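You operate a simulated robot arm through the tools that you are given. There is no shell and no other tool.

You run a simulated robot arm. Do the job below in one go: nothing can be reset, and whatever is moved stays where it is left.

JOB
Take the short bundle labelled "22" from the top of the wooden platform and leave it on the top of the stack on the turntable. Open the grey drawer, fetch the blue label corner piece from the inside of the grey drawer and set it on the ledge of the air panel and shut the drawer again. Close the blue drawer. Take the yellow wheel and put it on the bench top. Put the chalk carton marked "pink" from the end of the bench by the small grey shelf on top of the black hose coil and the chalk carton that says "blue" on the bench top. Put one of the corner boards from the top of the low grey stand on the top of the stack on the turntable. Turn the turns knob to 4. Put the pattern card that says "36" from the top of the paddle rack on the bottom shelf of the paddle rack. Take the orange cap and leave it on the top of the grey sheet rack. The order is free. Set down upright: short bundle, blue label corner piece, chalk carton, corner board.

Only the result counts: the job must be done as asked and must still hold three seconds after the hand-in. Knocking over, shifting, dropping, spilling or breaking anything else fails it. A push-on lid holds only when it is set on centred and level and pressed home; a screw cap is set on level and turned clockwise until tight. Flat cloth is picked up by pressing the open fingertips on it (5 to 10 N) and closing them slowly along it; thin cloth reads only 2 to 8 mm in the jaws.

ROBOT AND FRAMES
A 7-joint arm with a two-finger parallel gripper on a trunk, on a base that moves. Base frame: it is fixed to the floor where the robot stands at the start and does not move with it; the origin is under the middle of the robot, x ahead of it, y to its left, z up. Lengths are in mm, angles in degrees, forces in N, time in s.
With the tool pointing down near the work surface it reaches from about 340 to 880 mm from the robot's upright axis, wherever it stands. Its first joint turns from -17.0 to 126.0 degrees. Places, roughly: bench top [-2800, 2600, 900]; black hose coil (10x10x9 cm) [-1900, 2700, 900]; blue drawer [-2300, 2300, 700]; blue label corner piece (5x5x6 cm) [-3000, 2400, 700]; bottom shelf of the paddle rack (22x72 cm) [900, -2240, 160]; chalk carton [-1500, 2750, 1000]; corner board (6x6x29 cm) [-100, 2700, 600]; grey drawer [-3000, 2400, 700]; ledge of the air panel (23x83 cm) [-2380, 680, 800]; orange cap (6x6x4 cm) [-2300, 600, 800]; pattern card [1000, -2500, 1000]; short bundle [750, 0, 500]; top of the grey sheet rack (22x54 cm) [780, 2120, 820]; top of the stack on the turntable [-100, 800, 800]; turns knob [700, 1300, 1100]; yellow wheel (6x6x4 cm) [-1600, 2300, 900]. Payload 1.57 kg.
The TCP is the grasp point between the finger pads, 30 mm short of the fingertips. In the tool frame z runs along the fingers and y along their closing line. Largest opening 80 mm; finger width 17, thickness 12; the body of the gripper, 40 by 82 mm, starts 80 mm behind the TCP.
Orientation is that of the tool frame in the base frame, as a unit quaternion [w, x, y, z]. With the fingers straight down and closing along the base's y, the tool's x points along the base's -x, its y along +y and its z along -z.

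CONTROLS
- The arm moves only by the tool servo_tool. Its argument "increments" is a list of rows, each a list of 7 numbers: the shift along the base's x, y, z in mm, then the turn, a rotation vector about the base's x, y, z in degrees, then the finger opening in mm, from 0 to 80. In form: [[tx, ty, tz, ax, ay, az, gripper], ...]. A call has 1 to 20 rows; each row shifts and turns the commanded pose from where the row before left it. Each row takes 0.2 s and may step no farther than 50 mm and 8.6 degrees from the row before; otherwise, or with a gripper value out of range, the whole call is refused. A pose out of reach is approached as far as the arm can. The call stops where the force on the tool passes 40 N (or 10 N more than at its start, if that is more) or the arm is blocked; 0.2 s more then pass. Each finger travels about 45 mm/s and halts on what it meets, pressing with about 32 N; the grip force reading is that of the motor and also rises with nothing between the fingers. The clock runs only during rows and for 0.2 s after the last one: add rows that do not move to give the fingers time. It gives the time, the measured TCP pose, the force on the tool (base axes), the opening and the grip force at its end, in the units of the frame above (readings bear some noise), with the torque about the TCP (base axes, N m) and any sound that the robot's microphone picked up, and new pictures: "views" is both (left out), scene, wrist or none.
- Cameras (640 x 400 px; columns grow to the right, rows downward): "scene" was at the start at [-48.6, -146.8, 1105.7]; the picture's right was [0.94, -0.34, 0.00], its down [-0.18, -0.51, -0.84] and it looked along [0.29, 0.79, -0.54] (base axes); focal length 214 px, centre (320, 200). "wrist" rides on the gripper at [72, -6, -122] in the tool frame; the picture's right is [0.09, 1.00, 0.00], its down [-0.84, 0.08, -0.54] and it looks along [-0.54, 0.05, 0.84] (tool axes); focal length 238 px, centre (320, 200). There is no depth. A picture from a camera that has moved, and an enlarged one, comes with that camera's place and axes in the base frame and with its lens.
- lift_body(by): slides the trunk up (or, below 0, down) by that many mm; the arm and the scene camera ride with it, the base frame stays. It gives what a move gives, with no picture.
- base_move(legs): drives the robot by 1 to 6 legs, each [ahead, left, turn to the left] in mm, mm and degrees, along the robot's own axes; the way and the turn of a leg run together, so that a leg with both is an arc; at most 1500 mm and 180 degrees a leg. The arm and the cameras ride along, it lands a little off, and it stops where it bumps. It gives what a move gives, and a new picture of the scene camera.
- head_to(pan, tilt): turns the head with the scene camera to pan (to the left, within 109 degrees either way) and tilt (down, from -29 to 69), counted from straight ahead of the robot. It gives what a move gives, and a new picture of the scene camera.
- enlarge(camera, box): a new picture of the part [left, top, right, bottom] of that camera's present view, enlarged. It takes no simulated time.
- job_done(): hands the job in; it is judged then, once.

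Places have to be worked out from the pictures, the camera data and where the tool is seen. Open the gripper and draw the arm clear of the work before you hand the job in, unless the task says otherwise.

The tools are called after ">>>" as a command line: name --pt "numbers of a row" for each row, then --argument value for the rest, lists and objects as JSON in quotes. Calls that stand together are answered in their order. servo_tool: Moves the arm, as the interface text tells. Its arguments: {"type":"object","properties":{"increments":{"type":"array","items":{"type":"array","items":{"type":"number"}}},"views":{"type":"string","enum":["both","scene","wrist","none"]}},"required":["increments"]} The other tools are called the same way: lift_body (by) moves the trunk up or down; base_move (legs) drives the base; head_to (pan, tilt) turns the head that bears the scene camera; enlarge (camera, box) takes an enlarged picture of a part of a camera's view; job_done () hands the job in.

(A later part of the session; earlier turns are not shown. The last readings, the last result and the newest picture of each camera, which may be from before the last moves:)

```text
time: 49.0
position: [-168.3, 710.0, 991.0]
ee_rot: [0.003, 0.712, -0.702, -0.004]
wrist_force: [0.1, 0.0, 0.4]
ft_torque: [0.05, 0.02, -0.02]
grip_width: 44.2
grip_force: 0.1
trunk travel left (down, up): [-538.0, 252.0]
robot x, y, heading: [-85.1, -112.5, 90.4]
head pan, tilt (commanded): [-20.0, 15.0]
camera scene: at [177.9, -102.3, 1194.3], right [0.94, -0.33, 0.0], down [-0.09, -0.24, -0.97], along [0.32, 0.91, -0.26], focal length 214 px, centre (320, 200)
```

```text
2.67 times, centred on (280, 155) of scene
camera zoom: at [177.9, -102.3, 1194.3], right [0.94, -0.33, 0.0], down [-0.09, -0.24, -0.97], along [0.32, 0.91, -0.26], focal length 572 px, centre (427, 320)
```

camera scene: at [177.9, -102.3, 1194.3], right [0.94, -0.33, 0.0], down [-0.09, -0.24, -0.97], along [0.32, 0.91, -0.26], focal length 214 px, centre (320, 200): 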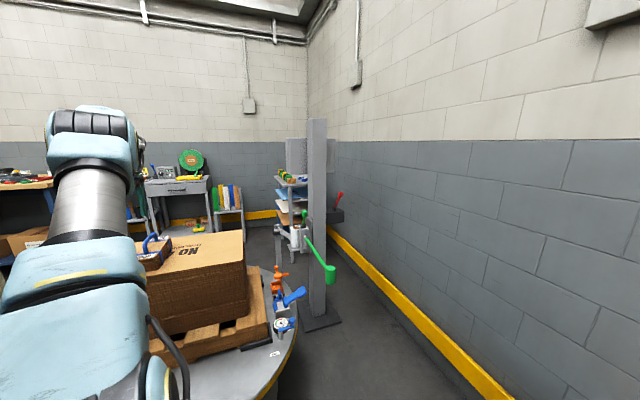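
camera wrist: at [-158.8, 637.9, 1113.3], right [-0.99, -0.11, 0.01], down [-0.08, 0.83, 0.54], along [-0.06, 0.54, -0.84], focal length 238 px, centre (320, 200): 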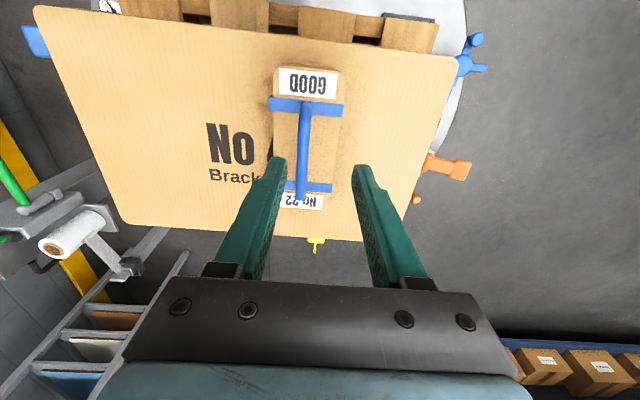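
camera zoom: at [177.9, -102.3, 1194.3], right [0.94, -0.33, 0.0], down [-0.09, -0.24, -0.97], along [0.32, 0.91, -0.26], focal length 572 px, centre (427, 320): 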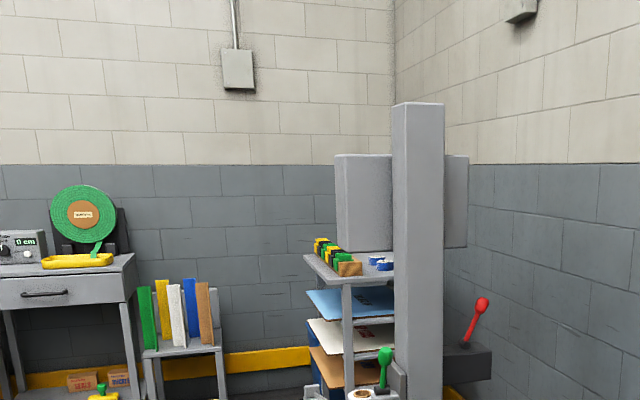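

I see the low stand with upright corner boards, the desk, and the sheet rack behind the column. I retract the arm, then drive around the turntable's left side toward the stand.

>>> servo_tool --pt "10 -45 15 0 0 0 44" --pt "15 -45 15 0 0 0 44" --pt "15 -45 15 0 0 0 60" --pt "15 -45 15 0 0 0 80" --pt "15 -40 10 0 0 0 80" --pt "0 0 0 0 0 0 80" --views "none"

>>> base_move --legs '[[0, 950, 0]]'

>>> head_to --pan -20 --tilt 25

```text
time: 50.4
position: [-96.5, 489.1, 1060.4]
ee_rot: [0.002, 0.712, -0.703, -0.004]
wrist_force: [-0.1, -0.8, -0.1]
ft_torque: [0.0, -0.01, 0.01]
grip_width: 80.0
grip_force: 0.0
trunk travel left (down, up): [-538.0, 252.0]
robot x, y, heading: [-84.3, -111.3, 90.6]
head pan, tilt (commanded): [-20.0, 15.0]
```

```text
time: 55.3
position: [-1040.8, 489.1, 1061.8]
ee_rot: [0.002, 0.707, -0.707, -0.004]
wrist_force: [0.2, 0.6, 0.5]
ft_torque: [0.02, 0.02, 0.0]
grip_width: 79.8
grip_force: 0.0
trunk travel left (down, up): [-538.0, 252.0]
robot x, y, heading: [-1034.9, -113.9, 89.6]
head pan, tilt (commanded): [-20.0, 15.0]
camera scene: at [-774.8, -107.0, 1194.4], right [0.94, -0.35, 0.0], down [-0.09, -0.24, -0.97], along [0.34, 0.91, -0.26], focal length 214 px, centre (320, 200)
```

scene: 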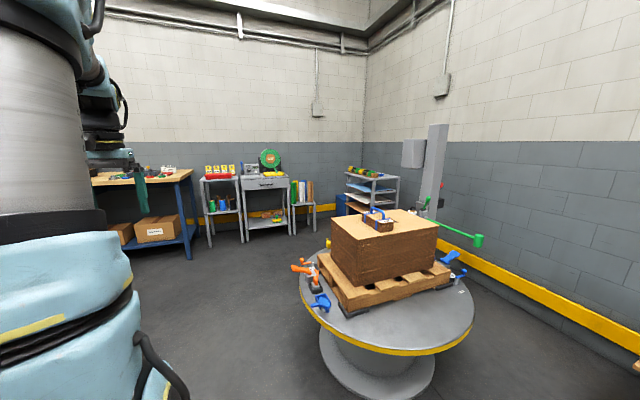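

```text
time: 56.1
position: [-1041.0, 488.9, 1062.1]
ee_rot: [0.003, 0.708, -0.707, -0.003]
wrist_force: [0.6, 0.0, 0.3]
ft_torque: [0.02, -0.02, 0.01]
grip_width: 80.2
grip_force: 0.1
trunk travel left (down, up): [-538.0, 252.0]
robot x, y, heading: [-1040.1, -109.0, 89.8]
head pan, tilt (commanded): [-20.0, 25.0]
camera scene: at [-775.2, -108.2, 1178.2], right [0.94, -0.35, 0.0], down [-0.15, -0.4, -0.91], along [0.32, 0.85, -0.42], focal length 214 px, centre (320, 200)
```

scene: 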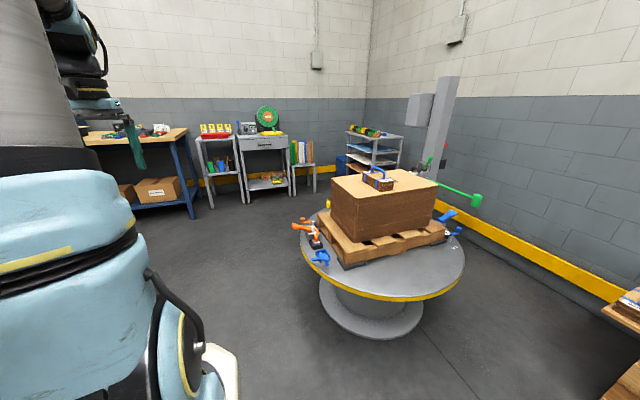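

The floor ahead is clear and the bundle sits well on the stack. I drive forward past the turntable.

>>> base_move --legs '[[1450, 0, 0], [350, 0, 0]]'

>>> enlarge --camera "scene" --box '[160, 60, 480, 260]'

```text
time: 65.1
position: [-998.0, 2282.8, 1060.9]
ee_rot: [-0.001, -0.703, 0.711, 0.004]
wrist_force: [-0.8, 0.2, 0.3]
ft_torque: [-0.02, -0.01, -0.02]
grip_width: 80.1
grip_force: 0.0
trunk travel left (down, up): [-538.0, 252.0]
robot x, y, heading: [-1003.3, 1681.0, 88.8]
head pan, tilt (commanded): [-20.0, 25.0]
camera scene: at [-740.8, 1682.3, 1178.1], right [0.93, -0.36, 0.0], down [-0.15, -0.39, -0.91], along [0.33, 0.85, -0.42], focal length 214 px, centre (320, 200)
```

scene: 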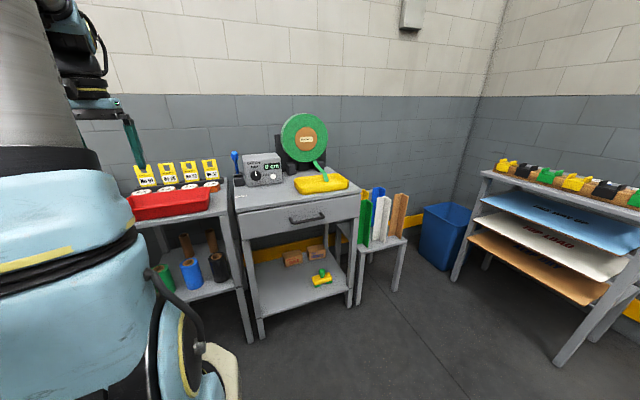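

```text
2.00 times, centred on (320, 160) of scene
camera zoom: at [-740.8, 1682.3, 1178.1], right [0.93, -0.36, 0.0], down [-0.15, -0.39, -0.91], along [0.33, 0.85, -0.42], focal length 429 px, centre (320, 280)
```

zoom: 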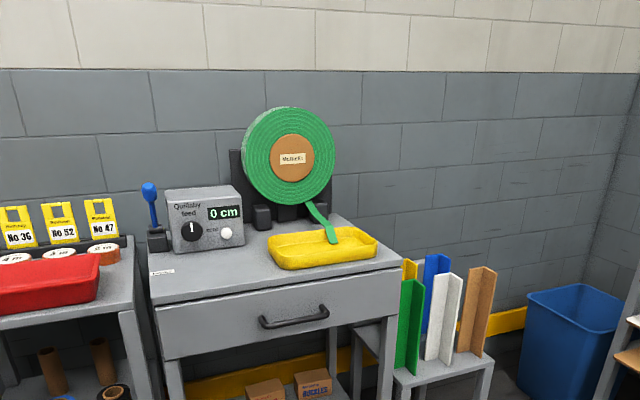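

The corner boards (green, yellow, blue, white, brown) stand on the low stand right of the desk. I drive right to stand in front of it.

>>> base_move --legs '[[0, -900, 0]]'

>>> head_to --pan 5 --tilt 35

```text
time: 69.8
position: [-115.6, 2267.4, 1061.1]
ee_rot: [-0.002, -0.703, 0.711, 0.003]
wrist_force: [0.1, -0.1, -0.3]
ft_torque: [0.0, 0.01, 0.0]
grip_width: 80.2
grip_force: 0.0
trunk travel left (down, up): [-538.0, 252.0]
robot x, y, heading: [-119.8, 1665.8, 89.1]
head pan, tilt (commanded): [-20.0, 25.0]
camera scene: at [144.5, 1667.6, 1178.1], right [0.93, -0.36, 0.0], down [-0.15, -0.39, -0.91], along [0.32, 0.85, -0.42], focal length 214 px, centre (320, 200)
```

scene: 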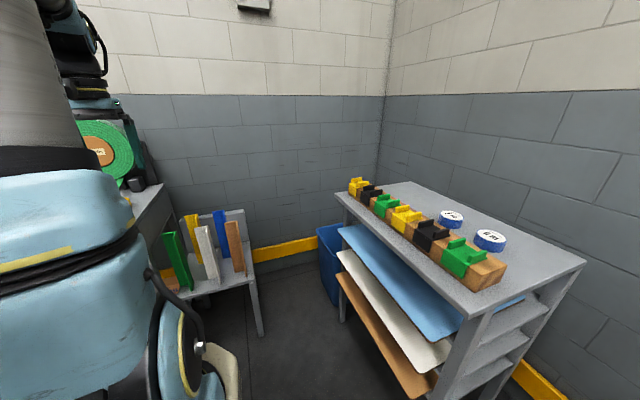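

```text
time: 70.7
position: [-114.0, 2268.9, 1061.5]
ee_rot: [-0.003, -0.703, 0.711, 0.003]
wrist_force: [0.8, 0.3, -0.9]
ft_torque: [-0.02, 0.02, -0.04]
grip_width: 79.9
grip_force: 0.0
trunk travel left (down, up): [-538.0, 252.0]
robot x, y, heading: [-119.1, 1664.7, 89.2]
head pan, tilt (commanded): [5.0, 35.0]
camera scene: at [105.3, 1669.4, 1162.4], right [1.0, 0.07, 0.0], down [0.04, -0.57, -0.82], along [-0.06, 0.82, -0.57], focal length 214 px, centre (320, 200)
```

scene: 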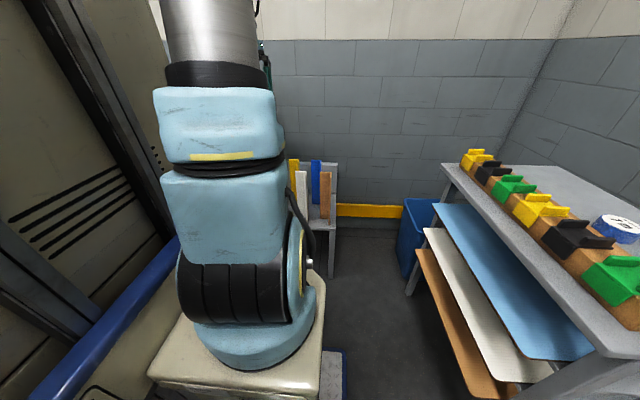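

Triangulation puts the boards around (70, 2510), bottom z≈460 and top z≈740. I move the base a bit closer and look with the wrist camera.

>>> base_move --legs '[[0, -110, 0], [130, 0, 0]]'

>>> servo_tool --pt "0 0 0 0 0 0 80" --views "wrist"

```text
time: 72.7
position: [-4.1, 2396.3, 1060.3]
ee_rot: [-0.002, -0.704, 0.71, 0.004]
wrist_force: [0.9, 0.3, -0.1]
ft_torque: [0.0, 0.01, 0.02]
grip_width: 80.1
grip_force: 0.0
trunk travel left (down, up): [-538.0, 252.0]
robot x, y, heading: [-7.2, 1793.3, 89.2]
head pan, tilt (commanded): [5.0, 35.0]
camera scene: at [215.8, 1797.9, 1162.4], right [1.0, 0.07, 0.0], down [0.04, -0.57, -0.82], along [-0.06, 0.82, -0.57], focal length 214 px, centre (320, 200)
```

scene: 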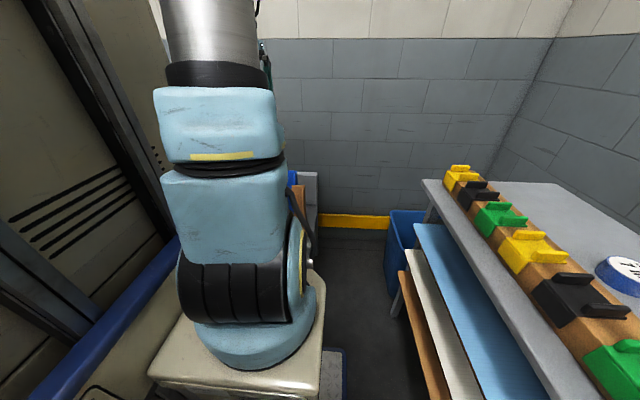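

```text
time: 73.1
position: [-5.7, 2395.5, 1062.2]
ee_rot: [-0.002, -0.704, 0.71, 0.004]
wrist_force: [0.1, 0.6, -0.4]
ft_torque: [0.01, -0.03, 0.01]
grip_width: 80.3
grip_force: 0.0
trunk travel left (down, up): [-538.0, 252.0]
robot x, y, heading: [-5.7, 1791.0, 89.3]
head pan, tilt (commanded): [5.0, 35.0]
camera wrist: at [2.9, 2322.8, 1184.1], right [-1.0, -0.08, 0.01], down [-0.07, 0.84, 0.54], along [-0.05, 0.54, -0.84], focal length 238 px, centre (320, 200)
```

wrist: 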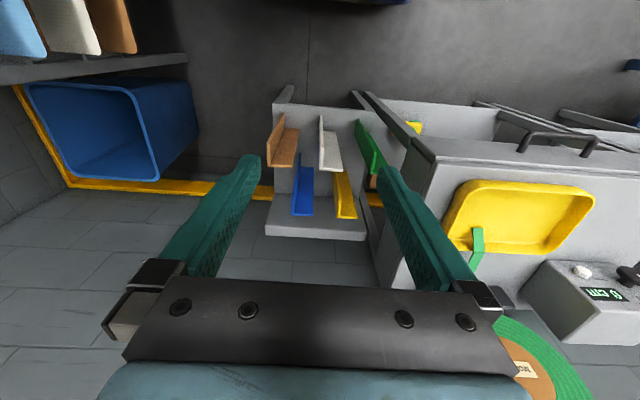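

The wrist view shows all five boards from above. I enlarge it to see the L-profiles' orientation.

>>> enlarge --camera "wrist" --box '[240, 70, 440, 250]'

```text
2.22 times, centred on (340, 160) of wrist
camera zoom: at [2.9, 2322.8, 1184.1], right [-1.0, -0.08, 0.01], down [-0.07, 0.84, 0.54], along [-0.05, 0.54, -0.84], focal length 530 px, centre (276, 289)
```

zoom: 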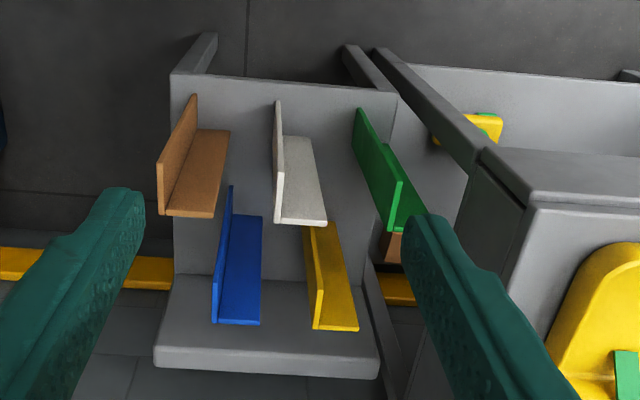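

The brown board is an L with its corner toward (+x,+y); the flange along y (thin in x) suits the present finger direction. I move above it and get a second view to pin down its height.

>>> servo_tool --pt "25 30 -20 0 0 0 60" --pt "25 30 -20 0 0 0 60" --pt "25 30 -20 0 0 0 60" --pt "25 30 -20 0 0 0 60" --pt "0 0 -40 0 0 0 50" --pt "0 0 0 0 0 0 50" --views "wrist"

>>> enlarge --camera "wrist" --box '[220, 60, 440, 240]'

```text
time: 74.5
position: [94.2, 2516.0, 940.3]
ee_rot: [-0.002, -0.704, 0.71, 0.005]
wrist_force: [0.2, 0.0, -0.9]
ft_torque: [0.01, -0.01, 0.01]
grip_width: 49.8
grip_force: 0.0
trunk travel left (down, up): [-538.0, 252.0]
robot x, y, heading: [-8.0, 1791.0, 89.2]
head pan, tilt (commanded): [5.0, 35.0]
camera wrist: at [102.0, 2442.9, 1063.4], right [-1.0, -0.08, 0.01], down [-0.07, 0.84, 0.54], along [-0.05, 0.54, -0.84], focal length 238 px, centre (320, 200)
```

wrist: 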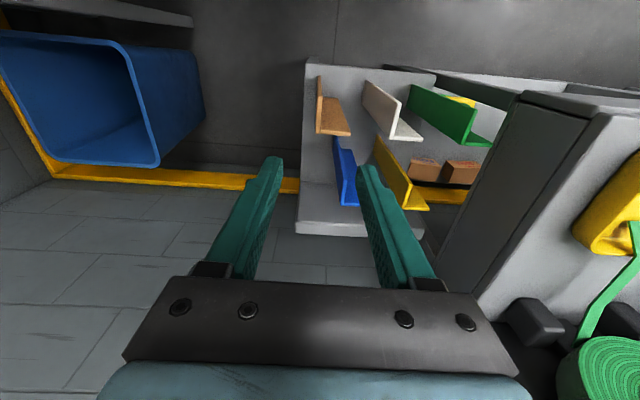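

```text
2.22 times, centred on (330, 150) of wrist
camera zoom: at [102.0, 2442.9, 1063.4], right [-1.0, -0.08, 0.01], down [-0.07, 0.84, 0.54], along [-0.05, 0.54, -0.84], focal length 530 px, centre (298, 311)
```

zoom: 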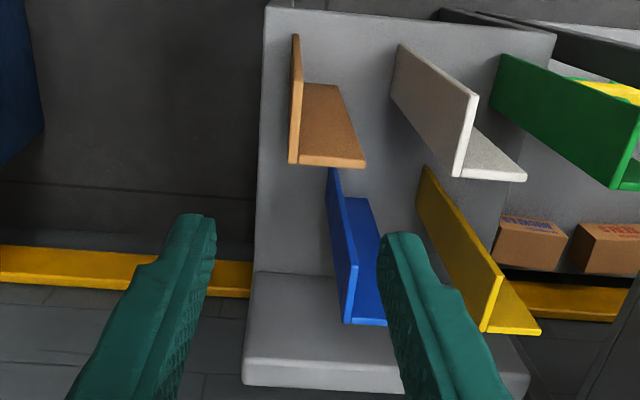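

Two views put the brown board's top at z≈673 with its y-flange at x≈97, y 2523–2565. I move above the flange and descend part way for a check.

>>> servo_tool --pt "3 22 -40 0 0 0 50" --pt "0 0 -45 0 0 0 50" --pt "0 0 -45 0 0 0 50" --pt "0 0 -30 0 0 0 50" --pt "0 0 0 0 0 0 50" --views "wrist"

>>> enlarge --camera "wrist" --box '[220, 40, 440, 240]'

```text
time: 75.7
position: [95.1, 2536.6, 781.0]
ee_rot: [-0.002, -0.704, 0.711, 0.004]
wrist_force: [0.0, -0.9, 0.6]
ft_torque: [0.0, 0.0, -0.04]
grip_width: 49.8
grip_force: 0.0
trunk travel left (down, up): [-538.0, 252.0]
robot x, y, heading: [-9.2, 1791.9, 89.3]
head pan, tilt (commanded): [5.0, 35.0]
camera wrist: at [103.9, 2463.6, 903.5], right [-1.0, -0.08, 0.01], down [-0.07, 0.84, 0.54], along [-0.05, 0.54, -0.84], focal length 238 px, centre (320, 200)
```

wrist: 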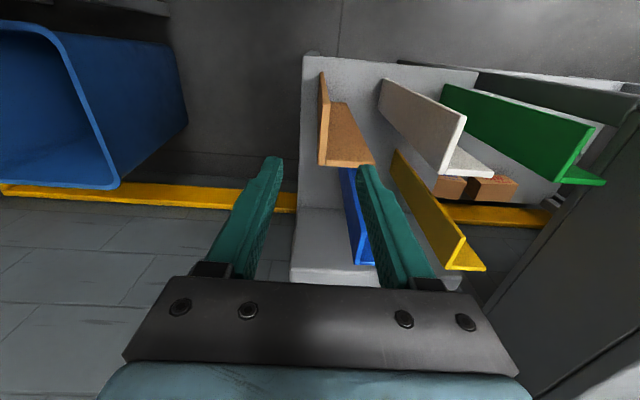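

```text
2.00 times, centred on (330, 140) of wrist
camera zoom: at [103.9, 2463.6, 903.5], right [-1.0, -0.08, 0.01], down [-0.07, 0.84, 0.54], along [-0.05, 0.54, -0.84], focal length 477 px, centre (300, 320)
```

zoom: 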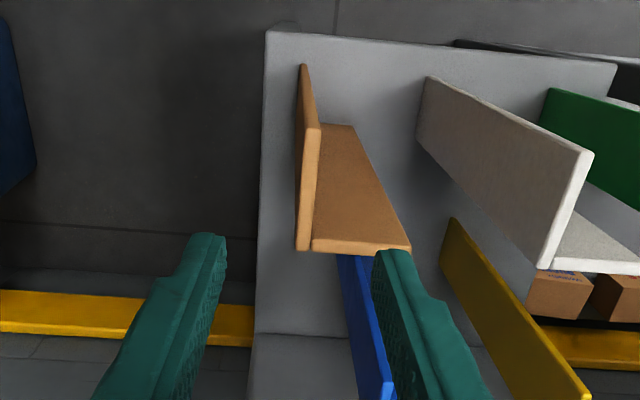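

The flange is at x≈93 with its top between 660 and 700. I shift 2 mm and 7 mm back, then descend to straddle it.

>>> servo_tool --pt "-2 -7 -30 0 0 0 50" --pt "0 0 -30 0 0 0 50" --pt "0 0 -25 0 0 0 50" --pt "0 0 -16 0 0 0 50" --pt "0 0 0 0 0 0 50" --views "wrist"

>>> enlarge --camera "wrist" --box '[220, 60, 440, 260]'

```text
time: 76.9
position: [94.4, 2530.6, 681.2]
ee_rot: [-0.003, -0.704, 0.71, 0.003]
wrist_force: [0.3, 0.6, -0.5]
ft_torque: [0.0, 0.01, 0.01]
grip_width: 50.2
grip_force: 0.2
trunk travel left (down, up): [-538.0, 252.0]
robot x, y, heading: [-9.5, 1794.5, 89.2]
head pan, tilt (commanded): [5.0, 35.0]
camera wrist: at [103.1, 2458.2, 803.6], right [-1.0, -0.08, 0.01], down [-0.07, 0.84, 0.54], along [-0.05, 0.54, -0.84], focal length 238 px, centre (320, 200)
```

wrist: 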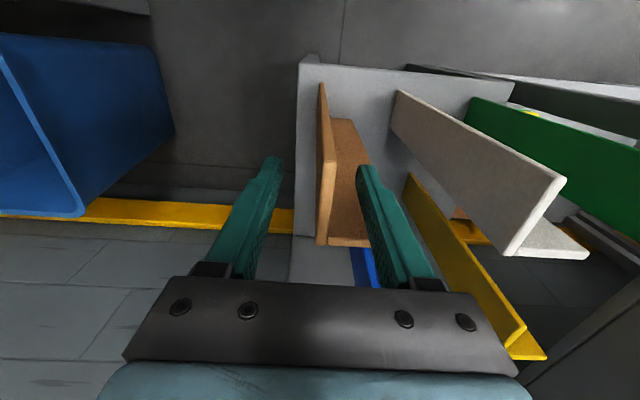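

```text
2.00 times, centred on (330, 160) of wrist
camera zoom: at [103.1, 2458.2, 803.6], right [-1.0, -0.08, 0.01], down [-0.07, 0.84, 0.54], along [-0.05, 0.54, -0.84], focal length 477 px, centre (300, 280)
```

zoom: 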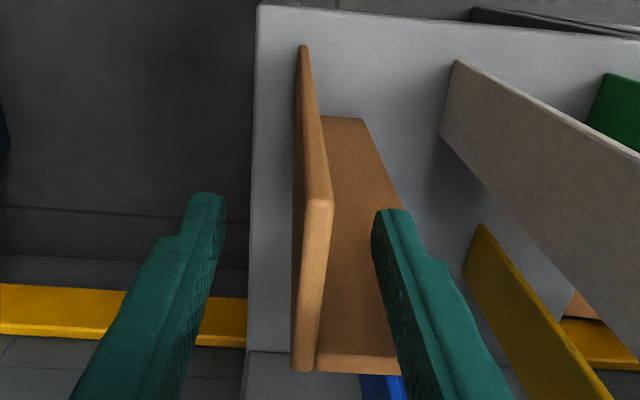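

The flange top comes out at z≈705, so the pads already overlap it by over 50 mm. I close the fingers.

>>> servo_tool --pt "0 -2 0 0 0 0 30" --pt "0 0 0 0 0 0 10" --pt "0 0 0 0 0 0 0" --pt "0 0 0 0 0 0 0" --pt "0 0 0 0 0 0 0" --views "wrist"

```text
time: 78.1
position: [94.5, 2529.0, 680.8]
ee_rot: [-0.002, -0.704, 0.711, 0.003]
wrist_force: [-0.3, -0.1, 0.2]
ft_torque: [0.05, -0.08, 0.01]
grip_width: 6.4
grip_force: 26.3
trunk travel left (down, up): [-538.0, 252.0]
robot x, y, heading: [-7.3, 1793.4, 89.1]
head pan, tilt (commanded): [5.0, 35.0]
camera wrist: at [103.3, 2455.8, 803.5], right [-1.0, -0.08, 0.01], down [-0.07, 0.84, 0.54], along [-0.05, 0.54, -0.84], focal length 238 px, centre (320, 200)
```

wrist: 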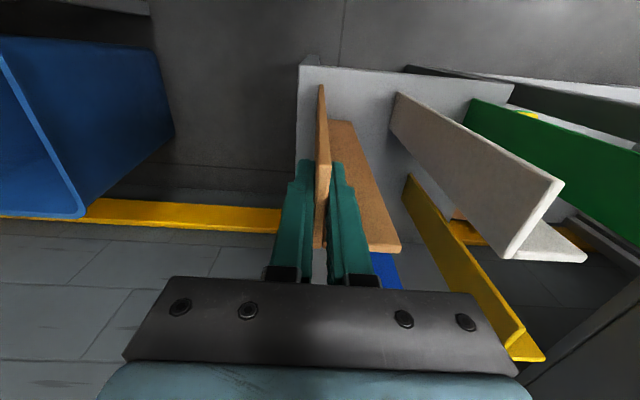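

Gripped on the 6.4 mm flange. I lift straight up in careful steps, watching that neighbours stay put.

>>> servo_tool --pt "0 0 10 0 0 0 0" --pt "0 0 25 0 0 0 0" --pt "0 0 40 0 0 0 0" --pt "0 0 45 0 0 0 0" --pt "0 0 45 0 0 0 0" --pt "0 0 45 0 0 0 0" --pt "0 0 45 0 0 0 0" --pt "0 0 45 0 0 0 0" --pt "0 0 45 0 0 0 0" --pt "0 0 0 0 0 0 0" --views "wrist"

```text
time: 80.3
position: [98.7, 2529.8, 1025.9]
ee_rot: [-0.002, -0.704, 0.71, 0.004]
wrist_force: [0.3, 0.1, -1.0]
ft_torque: [-0.01, 0.01, 0.0]
grip_width: 6.6
grip_force: 26.5
trunk travel left (down, up): [-538.0, 252.0]
robot x, y, heading: [-7.6, 1794.3, 89.1]
head pan, tilt (commanded): [5.0, 35.0]
camera wrist: at [105.8, 2457.8, 1148.5], right [-1.0, -0.08, 0.01], down [-0.07, 0.84, 0.54], along [-0.05, 0.54, -0.84], focal length 238 px, centre (320, 200)
```

wrist: 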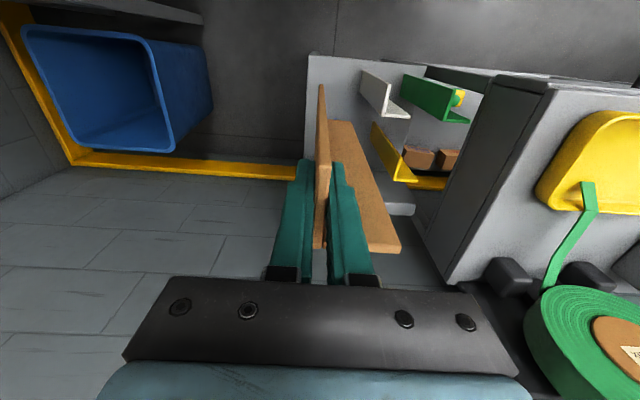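

The board is held and the others stand undisturbed. I retract, raise the trunk, then turn around in place (leftward) toward the turntable.

>>> servo_tool --pt "-25 -35 0 0 0 0 0" --pt "-25 -35 0 0 0 0 0" --pt "-25 -35 0 0 0 0 0" --pt "-20 -35 0 0 0 0 0" --pt "0 0 0 0 0 0 0" --views "none"

>>> lift_body --by 160

>>> base_move --legs '[[-60, 0, 0], [0, 0, 90]]'

>>> base_move --legs '[[0, 0, 90]]'

```text
time: 81.5
position: [-1.2, 2388.9, 1026.4]
ee_rot: [-0.003, -0.704, 0.71, 0.003]
wrist_force: [0.0, 0.3, -1.4]
ft_torque: [0.0, 0.0, -0.03]
grip_width: 6.7
grip_force: 26.3
trunk travel left (down, up): [-538.0, 252.0]
robot x, y, heading: [-11.3, 1797.2, 89.1]
head pan, tilt (commanded): [5.0, 35.0]
```

```text
time: 83.4
position: [-0.0, 2389.2, 1186.1]
ee_rot: [-0.003, -0.704, 0.71, 0.004]
wrist_force: [-0.9, -0.7, -1.0]
ft_torque: [-0.03, 0.02, 0.06]
grip_width: 6.4
grip_force: 26.7
trunk travel left (down, up): [-698.0, 92.0]
robot x, y, heading: [-5.4, 1791.3, 89.1]
head pan, tilt (commanded): [5.0, 35.0]
```

```text
time: 88.2
position: [-603.9, 1738.0, 1185.6]
ee_rot: [0.004, 1.0, -0.002, -0.001]
wrist_force: [-0.3, 0.1, 0.5]
ft_torque: [0.02, -0.04, 0.0]
grip_width: 6.7
grip_force: 26.5
trunk travel left (down, up): [-698.0, 92.0]
robot x, y, heading: [-8.0, 1731.7, 179.6]
head pan, tilt (commanded): [5.0, 35.0]
camera scene: at [-13.4, 1955.0, 1322.4], right [-0.08, 1.0, 0.0], down [0.57, 0.05, -0.82], along [-0.82, -0.06, -0.57], focal length 214 px, centre (320, 200)
```

scene: 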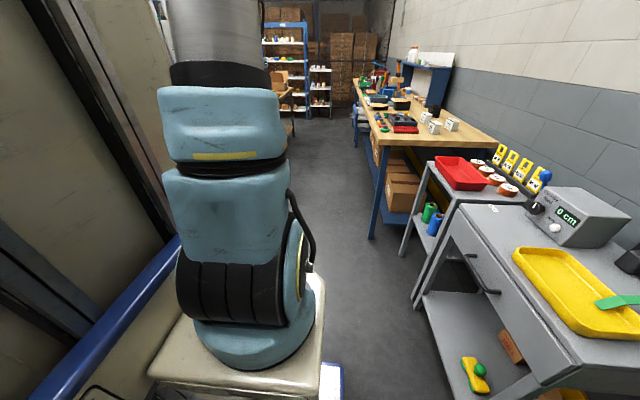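

```text
time: 92.3
position: [-34.3, 1138.7, 1186.1]
ee_rot: [0.004, 0.72, 0.694, 0.002]
wrist_force: [0.2, 0.0, -0.8]
ft_torque: [0.04, 0.01, 0.0]
grip_width: 6.6
grip_force: 26.0
trunk travel left (down, up): [-698.0, 92.0]
robot x, y, heading: [-8.3, 1734.2, -92.6]
head pan, tilt (commanded): [5.0, 35.0]
camera scene: at [-229.8, 1734.4, 1322.4], right [-1.0, -0.04, 0.0], down [-0.03, 0.57, -0.82], along [0.04, -0.82, -0.57], focal length 214 px, centre (320, 200)
```

scene: 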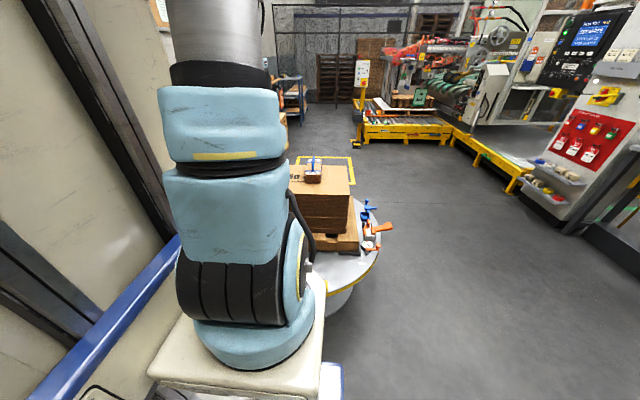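

Facing the stack from behind now. I correct the heading, move slightly closer and look with the wrist camera.

>>> base_move --legs '[[100, 0, 2.6]]'

>>> servo_tool --pt "0 -48 0 0 0 0 0" --pt "0 -48 0 0 0 0 0" --pt "0 0 0 0 0 0 0" --views "wrist"

```text
time: 93.5
position: [-8.5, 1035.4, 1186.6]
ee_rot: [0.003, 0.704, 0.71, 0.003]
wrist_force: [0.1, -0.7, -1.5]
ft_torque: [0.0, 0.02, 0.03]
grip_width: 6.8
grip_force: 25.9
trunk travel left (down, up): [-698.0, 92.0]
robot x, y, heading: [-9.1, 1634.2, -90.1]
head pan, tilt (commanded): [5.0, 35.0]
camera scene: at [-231.7, 1623.0, 1322.4], right [-1.0, -0.09, 0.0], down [-0.05, 0.57, -0.82], along [0.07, -0.82, -0.57], focal length 214 px, centre (320, 200)
```

scene: 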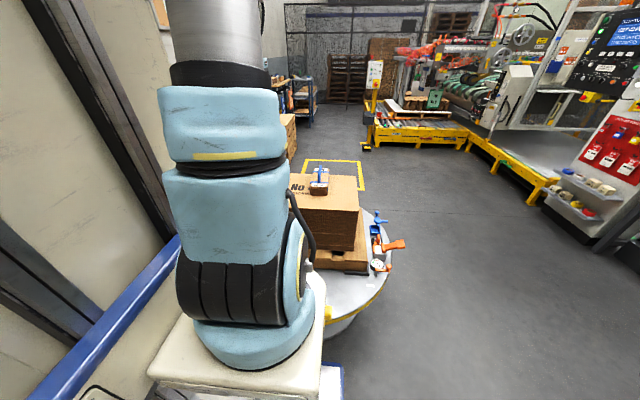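

```text
time: 94.2
position: [-10.1, 940.4, 1184.8]
ee_rot: [0.003, 0.704, 0.71, 0.002]
wrist_force: [0.2, 0.6, -0.8]
ft_torque: [0.0, 0.03, 0.02]
grip_width: 6.7
grip_force: 26.3
trunk travel left (down, up): [-698.0, 92.0]
robot x, y, heading: [-10.0, 1632.0, -90.2]
head pan, tilt (commanded): [5.0, 35.0]
camera wrist: at [-16.0, 1012.0, 1307.4], right [0.99, 0.1, 0.01], down [0.08, -0.84, 0.54], along [0.06, -0.54, -0.84], focal length 238 px, centre (320, 200)
```

wrist: 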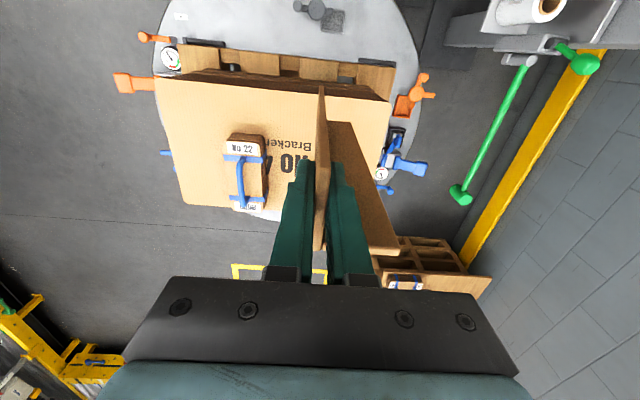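

The stack and bundle are seen from behind. I move the board over the stack's free right half and descend toward contact (expected TCP z≈1070–1090).

>>> servo_tool --pt "5 -40 0 0 0 0 0" --pt "5 -40 0 0 0 0 0" --pt "0 -38 -20 0 0 0 0" --pt "0 0 -25 0 0 0 0" --pt "0 0 -25 0 0 0 0" --pt "0 0 -10 0 0 0 0" --pt "0 0 0 0 0 0 0" --views "both"

```text
time: 95.8
position: [1.7, 821.2, 1105.7]
ee_rot: [0.004, 0.705, 0.71, 0.002]
wrist_force: [-0.5, -0.2, -1.4]
ft_torque: [0.03, 0.01, 0.02]
grip_width: 6.6
grip_force: 26.5
trunk travel left (down, up): [-698.0, 92.0]
robot x, y, heading: [-5.7, 1630.1, -90.0]
head pan, tilt (commanded): [5.0, 35.0]
camera scene: at [-231.7, 1622.9, 1322.4], right [-1.0, -0.09, 0.0], down [-0.05, 0.57, -0.82], along [0.07, -0.82, -0.57], focal length 214 px, centre (320, 200)
camera wrist: at [-5.7, 893.2, 1228.2], right [0.99, 0.1, 0.01], down [0.08, -0.84, 0.54], along [0.06, -0.54, -0.84], focal length 238 px, centre (320, 200)
```

scene: 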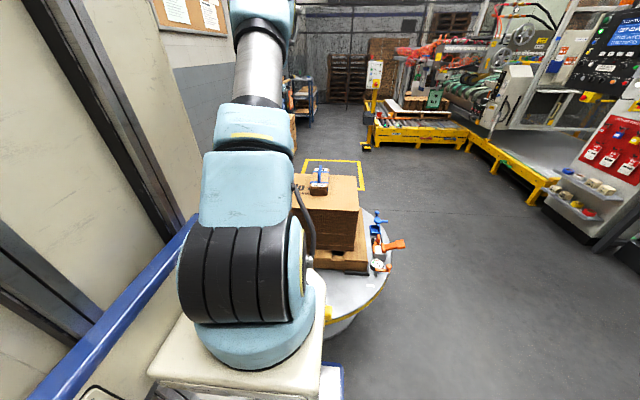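
wrist: 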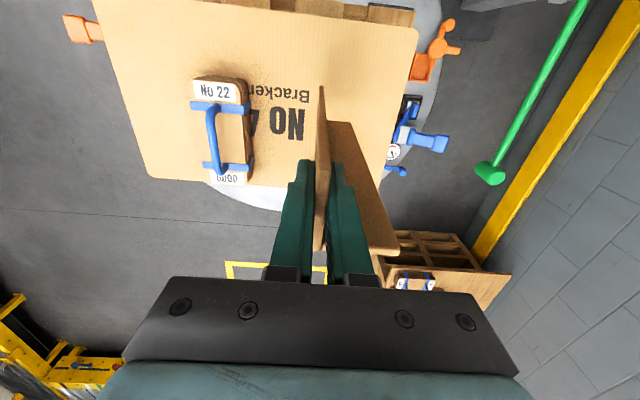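

Over the free area. I descend in small steps and watch the force for contact.

>>> servo_tool --pt "0 0 -5 0 0 0 0" --pt "0 0 -4 0 0 0 0" --pt "0 0 -4 0 0 0 0" --pt "0 0 0 0 0 0 0" --views "none"

>>> servo_tool --pt "0 0 -3 0 0 0 0" --pt "0 0 -2 0 0 0 0" --pt "0 0 0 0 0 0 0" --views "none"

```text
time: 96.8
position: [1.2, 822.4, 1092.8]
ee_rot: [0.004, 0.704, 0.71, 0.003]
wrist_force: [-1.0, -1.0, -0.7]
ft_torque: [-0.01, 0.04, 0.04]
grip_width: 6.5
grip_force: 26.8
trunk travel left (down, up): [-698.0, 92.0]
robot x, y, heading: [-11.1, 1630.7, -89.7]
head pan, tilt (commanded): [5.0, 35.0]
```

```text
time: 97.7
position: [1.6, 822.7, 1088.4]
ee_rot: [0.004, 0.704, 0.71, 0.002]
wrist_force: [-0.6, 0.4, -1.7]
ft_torque: [0.03, 0.01, 0.05]
grip_width: 6.5
grip_force: 26.6
trunk travel left (down, up): [-698.0, 92.0]
robot x, y, heading: [-10.3, 1629.2, -90.0]
head pan, tilt (commanded): [5.0, 35.0]
```

No contact yet at 1088. I continue in small steps.

>>> servo_tool --pt "0 0 -2 0 0 0 0" --pt "0 0 -2 0 0 0 0" --pt "0 0 0 0 0 0 0" --views "none"

>>> servo_tool --pt "0 0 -2 0 0 0 0" --pt "0 0 -2 0 0 0 0" --pt "0 0 0 0 0 0 0" --views "none"

>>> servo_tool --pt "0 0 -2 0 0 0 0" --pt "0 0 -2 0 0 0 0" --pt "0 0 0 0 0 0 0" --views "none"

```text
time: 98.5
position: [1.0, 822.1, 1083.9]
ee_rot: [0.004, 0.705, 0.709, 0.002]
wrist_force: [0.2, 0.5, 0.3]
ft_torque: [0.05, 0.04, 0.01]
grip_width: 6.7
grip_force: 26.0
trunk travel left (down, up): [-698.0, 92.0]
robot x, y, heading: [-7.6, 1635.5, -90.1]
head pan, tilt (commanded): [5.0, 35.0]
```

```text
time: 99.2
position: [0.8, 823.2, 1079.9]
ee_rot: [0.004, 0.705, 0.71, 0.002]
wrist_force: [0.9, 0.7, -1.4]
ft_torque: [0.02, -0.03, 0.02]
grip_width: 6.5
grip_force: 26.2
trunk travel left (down, up): [-698.0, 92.0]
robot x, y, heading: [-11.5, 1636.6, -89.8]
head pan, tilt (commanded): [5.0, 35.0]
```

```text
time: 100.0
position: [-0.1, 821.4, 1076.2]
ee_rot: [0.004, 0.705, 0.709, 0.003]
wrist_force: [-0.1, 0.2, -0.2]
ft_torque: [0.0, 0.01, -0.01]
grip_width: 6.5
grip_force: 25.9
trunk travel left (down, up): [-698.0, 92.0]
robot x, y, heading: [-5.9, 1630.4, -90.2]
head pan, tilt (commanded): [5.0, 35.0]
```

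Still free at 1076; continuing down gently.

>>> servo_tool --pt "0 0 -2 0 0 0 0" --pt "0 0 -2 0 0 0 0" --pt "0 0 0 0 0 0 0" --views "none"

>>> servo_tool --pt "0 0 -2 0 0 0 0" --pt "0 0 -2 0 0 0 0" --pt "0 0 0 0 0 0 0" --views "none"

>>> servo_tool --pt "0 0 -2 0 0 0 0" --pt "0 0 -2 0 0 0 0" --pt "0 0 0 0 0 0 0" --views "wrist"

```text
time: 100.8
position: [-0.5, 822.1, 1072.2]
ee_rot: [0.004, 0.705, 0.71, 0.003]
wrist_force: [0.6, -0.9, -0.7]
ft_torque: [0.02, -0.02, 0.03]
grip_width: 6.5
grip_force: 26.4
trunk travel left (down, up): [-698.0, 92.0]
robot x, y, heading: [-12.1, 1630.9, -89.8]
head pan, tilt (commanded): [5.0, 35.0]
```

```text
time: 101.7
position: [1.7, 822.4, 1068.0]
ee_rot: [0.005, 0.705, 0.71, 0.002]
wrist_force: [0.8, 0.8, -1.8]
ft_torque: [0.01, -0.01, 0.03]
grip_width: 6.5
grip_force: 25.9
trunk travel left (down, up): [-698.0, 92.0]
robot x, y, heading: [-8.3, 1632.1, -90.1]
head pan, tilt (commanded): [5.0, 35.0]
```

```text
time: 102.5
position: [1.6, 821.8, 1063.7]
ee_rot: [0.004, 0.705, 0.709, 0.002]
wrist_force: [-0.2, -0.2, -1.5]
ft_torque: [0.01, 0.03, 0.0]
grip_width: 6.4
grip_force: 26.4
trunk travel left (down, up): [-698.0, 92.0]
robot x, y, heading: [-10.3, 1629.9, -89.9]
head pan, tilt (commanded): [5.0, 35.0]
camera wrist: at [-5.5, 893.0, 1186.8], right [0.99, 0.1, 0.01], down [0.08, -0.84, 0.54], along [0.06, -0.54, -0.84], focal length 238 px, centre (320, 200)
```

wrist: 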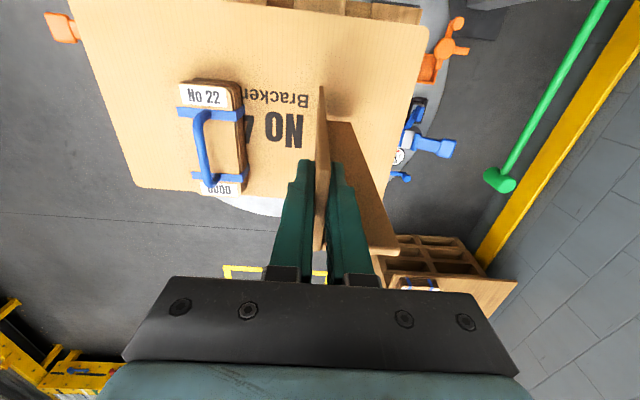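

Still no contact, though a shadow gathers beneath the board. Continuing down in small steps.

>>> servo_tool --pt "0 0 -2 0 0 0 0" --pt "0 0 -2 0 0 0 0" --pt "0 0 0 0 0 0 0" --views "none"

>>> servo_tool --pt "0 0 -2 0 0 0 0" --pt "0 0 -2 0 0 0 0" --pt "0 0 0 0 0 0 0" --views "none"

>>> servo_tool --pt "0 0 -2 0 0 0 0" --pt "0 0 -2 0 0 0 0" --pt "0 0 0 0 0 0 0" --views "none"

```text
time: 103.2
position: [1.3, 821.9, 1059.7]
ee_rot: [0.004, 0.704, 0.71, 0.002]
wrist_force: [0.6, -0.2, -0.8]
ft_torque: [-0.01, 0.06, 0.04]
grip_width: 6.6
grip_force: 25.9
trunk travel left (down, up): [-698.0, 92.0]
robot x, y, heading: [-12.0, 1631.0, -89.9]
head pan, tilt (commanded): [5.0, 35.0]
```

```text
time: 104.0
position: [0.9, 821.6, 1055.3]
ee_rot: [0.004, 0.705, 0.71, 0.003]
wrist_force: [0.5, 0.6, -0.7]
ft_torque: [0.03, 0.04, -0.01]
grip_width: 6.9
grip_force: 25.9
trunk travel left (down, up): [-698.0, 92.0]
robot x, y, heading: [-9.3, 1630.6, -90.1]
head pan, tilt (commanded): [5.0, 35.0]
```

```text
time: 104.8
position: [0.7, 820.9, 1051.5]
ee_rot: [0.004, 0.705, 0.709, 0.003]
wrist_force: [-1.9, -0.1, 0.1]
ft_torque: [0.0, -0.01, -0.01]
grip_width: 6.8
grip_force: 26.6
trunk travel left (down, up): [-698.0, 92.0]
robot x, y, heading: [-6.2, 1630.4, -90.0]
head pan, tilt (commanded): [5.0, 35.0]
```

Continuing; expected contact remains within the next couple of centimetres.

>>> servo_tool --pt "0 0 -2 0 0 0 0" --pt "0 0 -2 0 0 0 0" --pt "0 0 0 0 0 0 0" --views "none"

>>> servo_tool --pt "0 0 -2 0 0 0 0" --pt "0 0 -2 0 0 0 0" --pt "0 0 0 0 0 0 0" --views "none"

>>> servo_tool --pt "0 0 -2 0 0 0 0" --pt "0 0 -2 0 0 0 0" --pt "0 0 0 0 0 0 0" --views "wrist"

>>> enlarge --camera "wrist" --box '[240, 40, 420, 200]'

```text
time: 105.7
position: [1.0, 822.0, 1048.0]
ee_rot: [0.004, 0.705, 0.71, 0.003]
wrist_force: [0.1, 2.5, 2.4]
ft_torque: [0.31, -0.02, -0.03]
grip_width: 6.5
grip_force: 26.4
trunk travel left (down, up): [-698.0, 92.0]
robot x, y, heading: [-7.3, 1635.2, -89.7]
head pan, tilt (commanded): [5.0, 35.0]
```

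```text
time: 106.5
position: [0.2, 822.0, 1046.5]
ee_rot: [0.006, 0.705, 0.709, 0.0]
wrist_force: [-1.1, 2.2, 31.6]
ft_torque: [-0.09, 0.04, 0.0]
grip_width: 6.4
grip_force: 26.1
trunk travel left (down, up): [-698.0, 92.0]
robot x, y, heading: [-9.6, 1631.9, -89.9]
head pan, tilt (commanded): [5.0, 35.0]
```

```text
time: 107.2
position: [0.2, 821.8, 1041.5]
ee_rot: [0.005, 0.705, 0.71, 0.002]
wrist_force: [-1.3, 0.1, 30.6]
ft_torque: [-0.11, 0.02, -0.02]
grip_width: 6.5
grip_force: 26.7
trunk travel left (down, up): [-698.0, 92.0]
robot x, y, heading: [-13.0, 1627.9, -89.8]
head pan, tilt (commanded): [5.0, 35.0]
camera wrist: at [-6.3, 893.7, 1164.5], right [0.99, 0.1, 0.01], down [0.08, -0.83, 0.55], along [0.06, -0.54, -0.84], focal length 238 px, centre (320, 200)
```

wrist: 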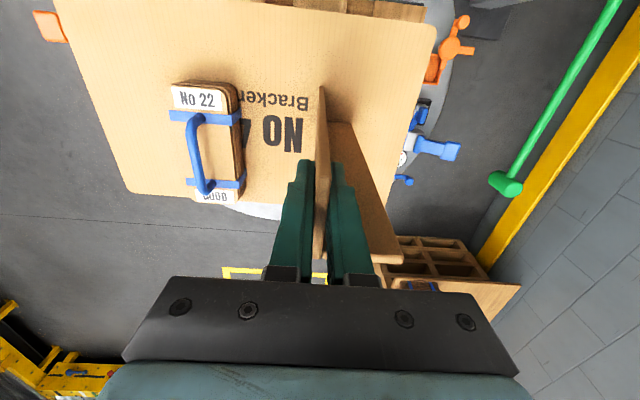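

```text
2.50 times, centred on (330, 120) of wrist
camera zoom: at [-6.3, 893.7, 1164.5], right [0.99, 0.1, 0.01], down [0.08, -0.83, 0.55], along [0.06, -0.54, -0.84], focal length 596 px, centre (295, 400)
```

zoom: 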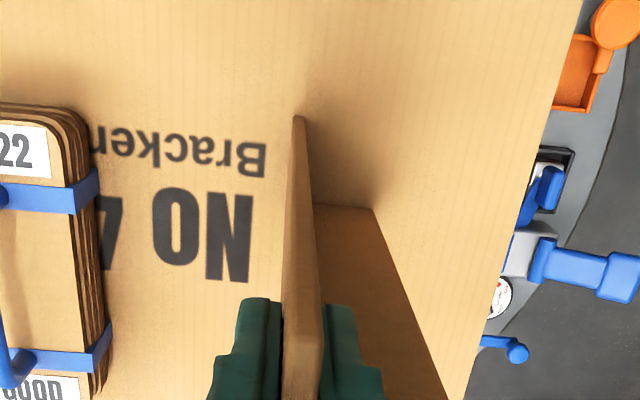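

Contact confirmed at about 1047 with 30 N; the board's base is flat on the stack. I ease up a little, open and rise.

>>> servo_tool --pt "0 0 3 0 0 0 0" --pt "0 0 0 0 0 0 0" --views "none"

>>> servo_tool --pt "0 0 0 0 0 0 14" --pt "0 0 0 0 0 0 24" --pt "0 0 0 0 0 0 30" --pt "0 0 0 0 0 0 30" --pt "0 0 15 0 0 0 30" --pt "0 0 25 0 0 0 30" --pt "0 0 40 0 0 0 30" --pt "0 0 40 0 0 0 30" --pt "0 30 20 0 0 0 30" --pt "0 45 0 0 0 0 30" --pt "0 45 0 0 0 0 30" --pt "0 0 0 0 0 0 30" --views "both"

```text
time: 107.8
position: [2.2, 822.0, 1041.2]
ee_rot: [0.003, 0.704, 0.71, 0.002]
wrist_force: [0.1, -4.2, 9.7]
ft_torque: [-0.87, -0.07, -0.04]
grip_width: 6.6
grip_force: 26.1
trunk travel left (down, up): [-698.0, 92.0]
robot x, y, heading: [-9.9, 1632.0, -90.0]
head pan, tilt (commanded): [5.0, 35.0]
```

```text
time: 110.5
position: [2.8, 939.8, 1182.9]
ee_rot: [0.003, 0.705, 0.71, 0.002]
wrist_force: [0.1, 0.4, 0.2]
ft_torque: [0.05, -0.02, 0.03]
grip_width: 29.9
grip_force: 0.2
trunk travel left (down, up): [-698.0, 92.0]
robot x, y, heading: [-9.1, 1633.6, -89.7]
head pan, tilt (commanded): [5.0, 35.0]
camera scene: at [-231.7, 1622.9, 1322.4], right [-1.0, -0.09, 0.0], down [-0.05, 0.57, -0.82], along [0.07, -0.82, -0.57], focal length 214 px, centre (320, 200)
camera wrist: at [-4.1, 1012.3, 1305.9], right [1.0, 0.1, 0.01], down [0.08, -0.84, 0.54], along [0.06, -0.54, -0.84], focal length 238 px, centre (320, 200)
```

scene: 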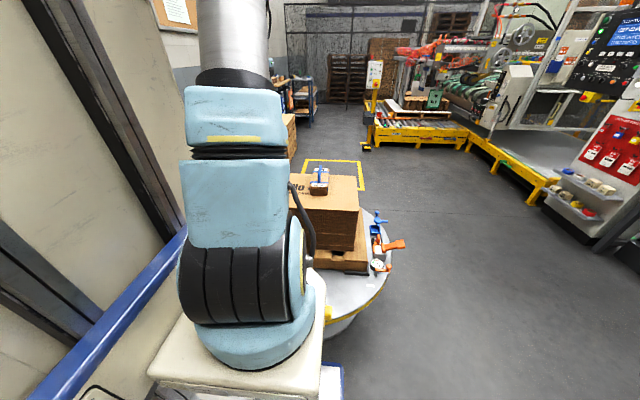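
wrist: 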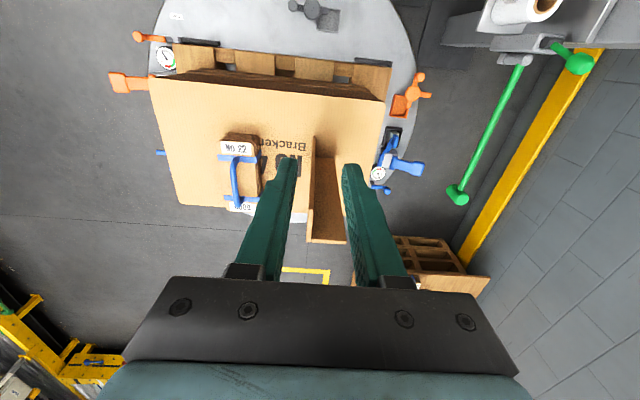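

The corner board stands upright on the stack next to the bundle. Next the turns knob: I retract the arm, back off from the turntable and turn left to face +x to see the wrapper column's control box.

>>> servo_tool --pt "0 45 0 0 0 0 60" --pt "0 45 0 0 0 0 60" --pt "0 40 0 0 0 0 60" --views "none"

>>> base_move --legs '[[-110, 0, 0], [0, 0, 90]]'

>>> head_to --pan -15 --tilt 20

```text
time: 111.2
position: [1.0, 1072.2, 1183.5]
ee_rot: [0.003, 0.705, 0.709, 0.001]
wrist_force: [0.2, -0.4, -0.9]
ft_torque: [0.04, 0.02, 0.02]
grip_width: 60.1
grip_force: 0.1
trunk travel left (down, up): [-698.0, 92.0]
robot x, y, heading: [-6.7, 1630.2, -89.7]
head pan, tilt (commanded): [5.0, 35.0]
```

```text
time: 116.3
position: [548.3, 1756.8, 1183.5]
ee_rot: [0.001, -0.005, 1.0, 0.004]
wrist_force: [-0.2, -0.2, -0.7]
ft_torque: [-0.03, 0.01, -0.01]
grip_width: 60.0
grip_force: 0.0
trunk travel left (down, up): [-698.0, 92.0]
robot x, y, heading: [-7.4, 1742.2, 0.2]
head pan, tilt (commanded): [5.0, 35.0]
camera scene: at [-0.9, 1520.8, 1322.4], right [0.09, -1.0, 0.0], down [-0.57, -0.05, -0.82], along [0.82, 0.08, -0.57], focal length 214 px, centre (320, 200)
```

scene: 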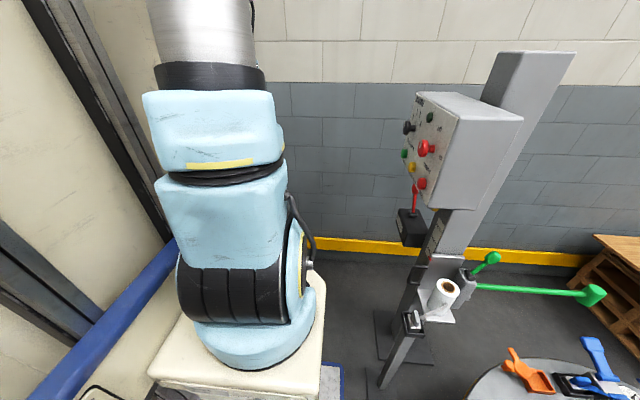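

```text
time: 117.1
position: [549.1, 1756.5, 1184.0]
ee_rot: [0.001, -0.006, 1.0, 0.005]
wrist_force: [-0.4, -0.1, -0.4]
ft_torque: [0.0, 0.02, -0.02]
grip_width: 60.0
grip_force: 0.0
trunk travel left (down, up): [-698.0, 92.0]
robot x, y, heading: [-11.4, 1746.9, 0.5]
head pan, tilt (commanded): [-15.0, 20.0]
camera scene: at [1.5, 1489.1, 1346.2], right [-0.25, -0.97, 0.0], down [-0.33, 0.09, -0.94], along [0.91, -0.24, -0.34], focal length 214 px, centre (320, 200)
```

scene: 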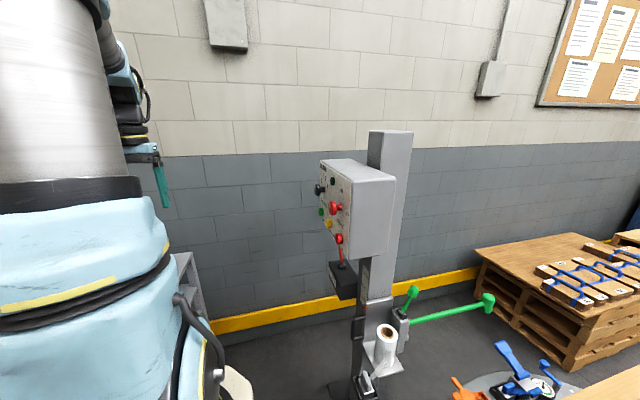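

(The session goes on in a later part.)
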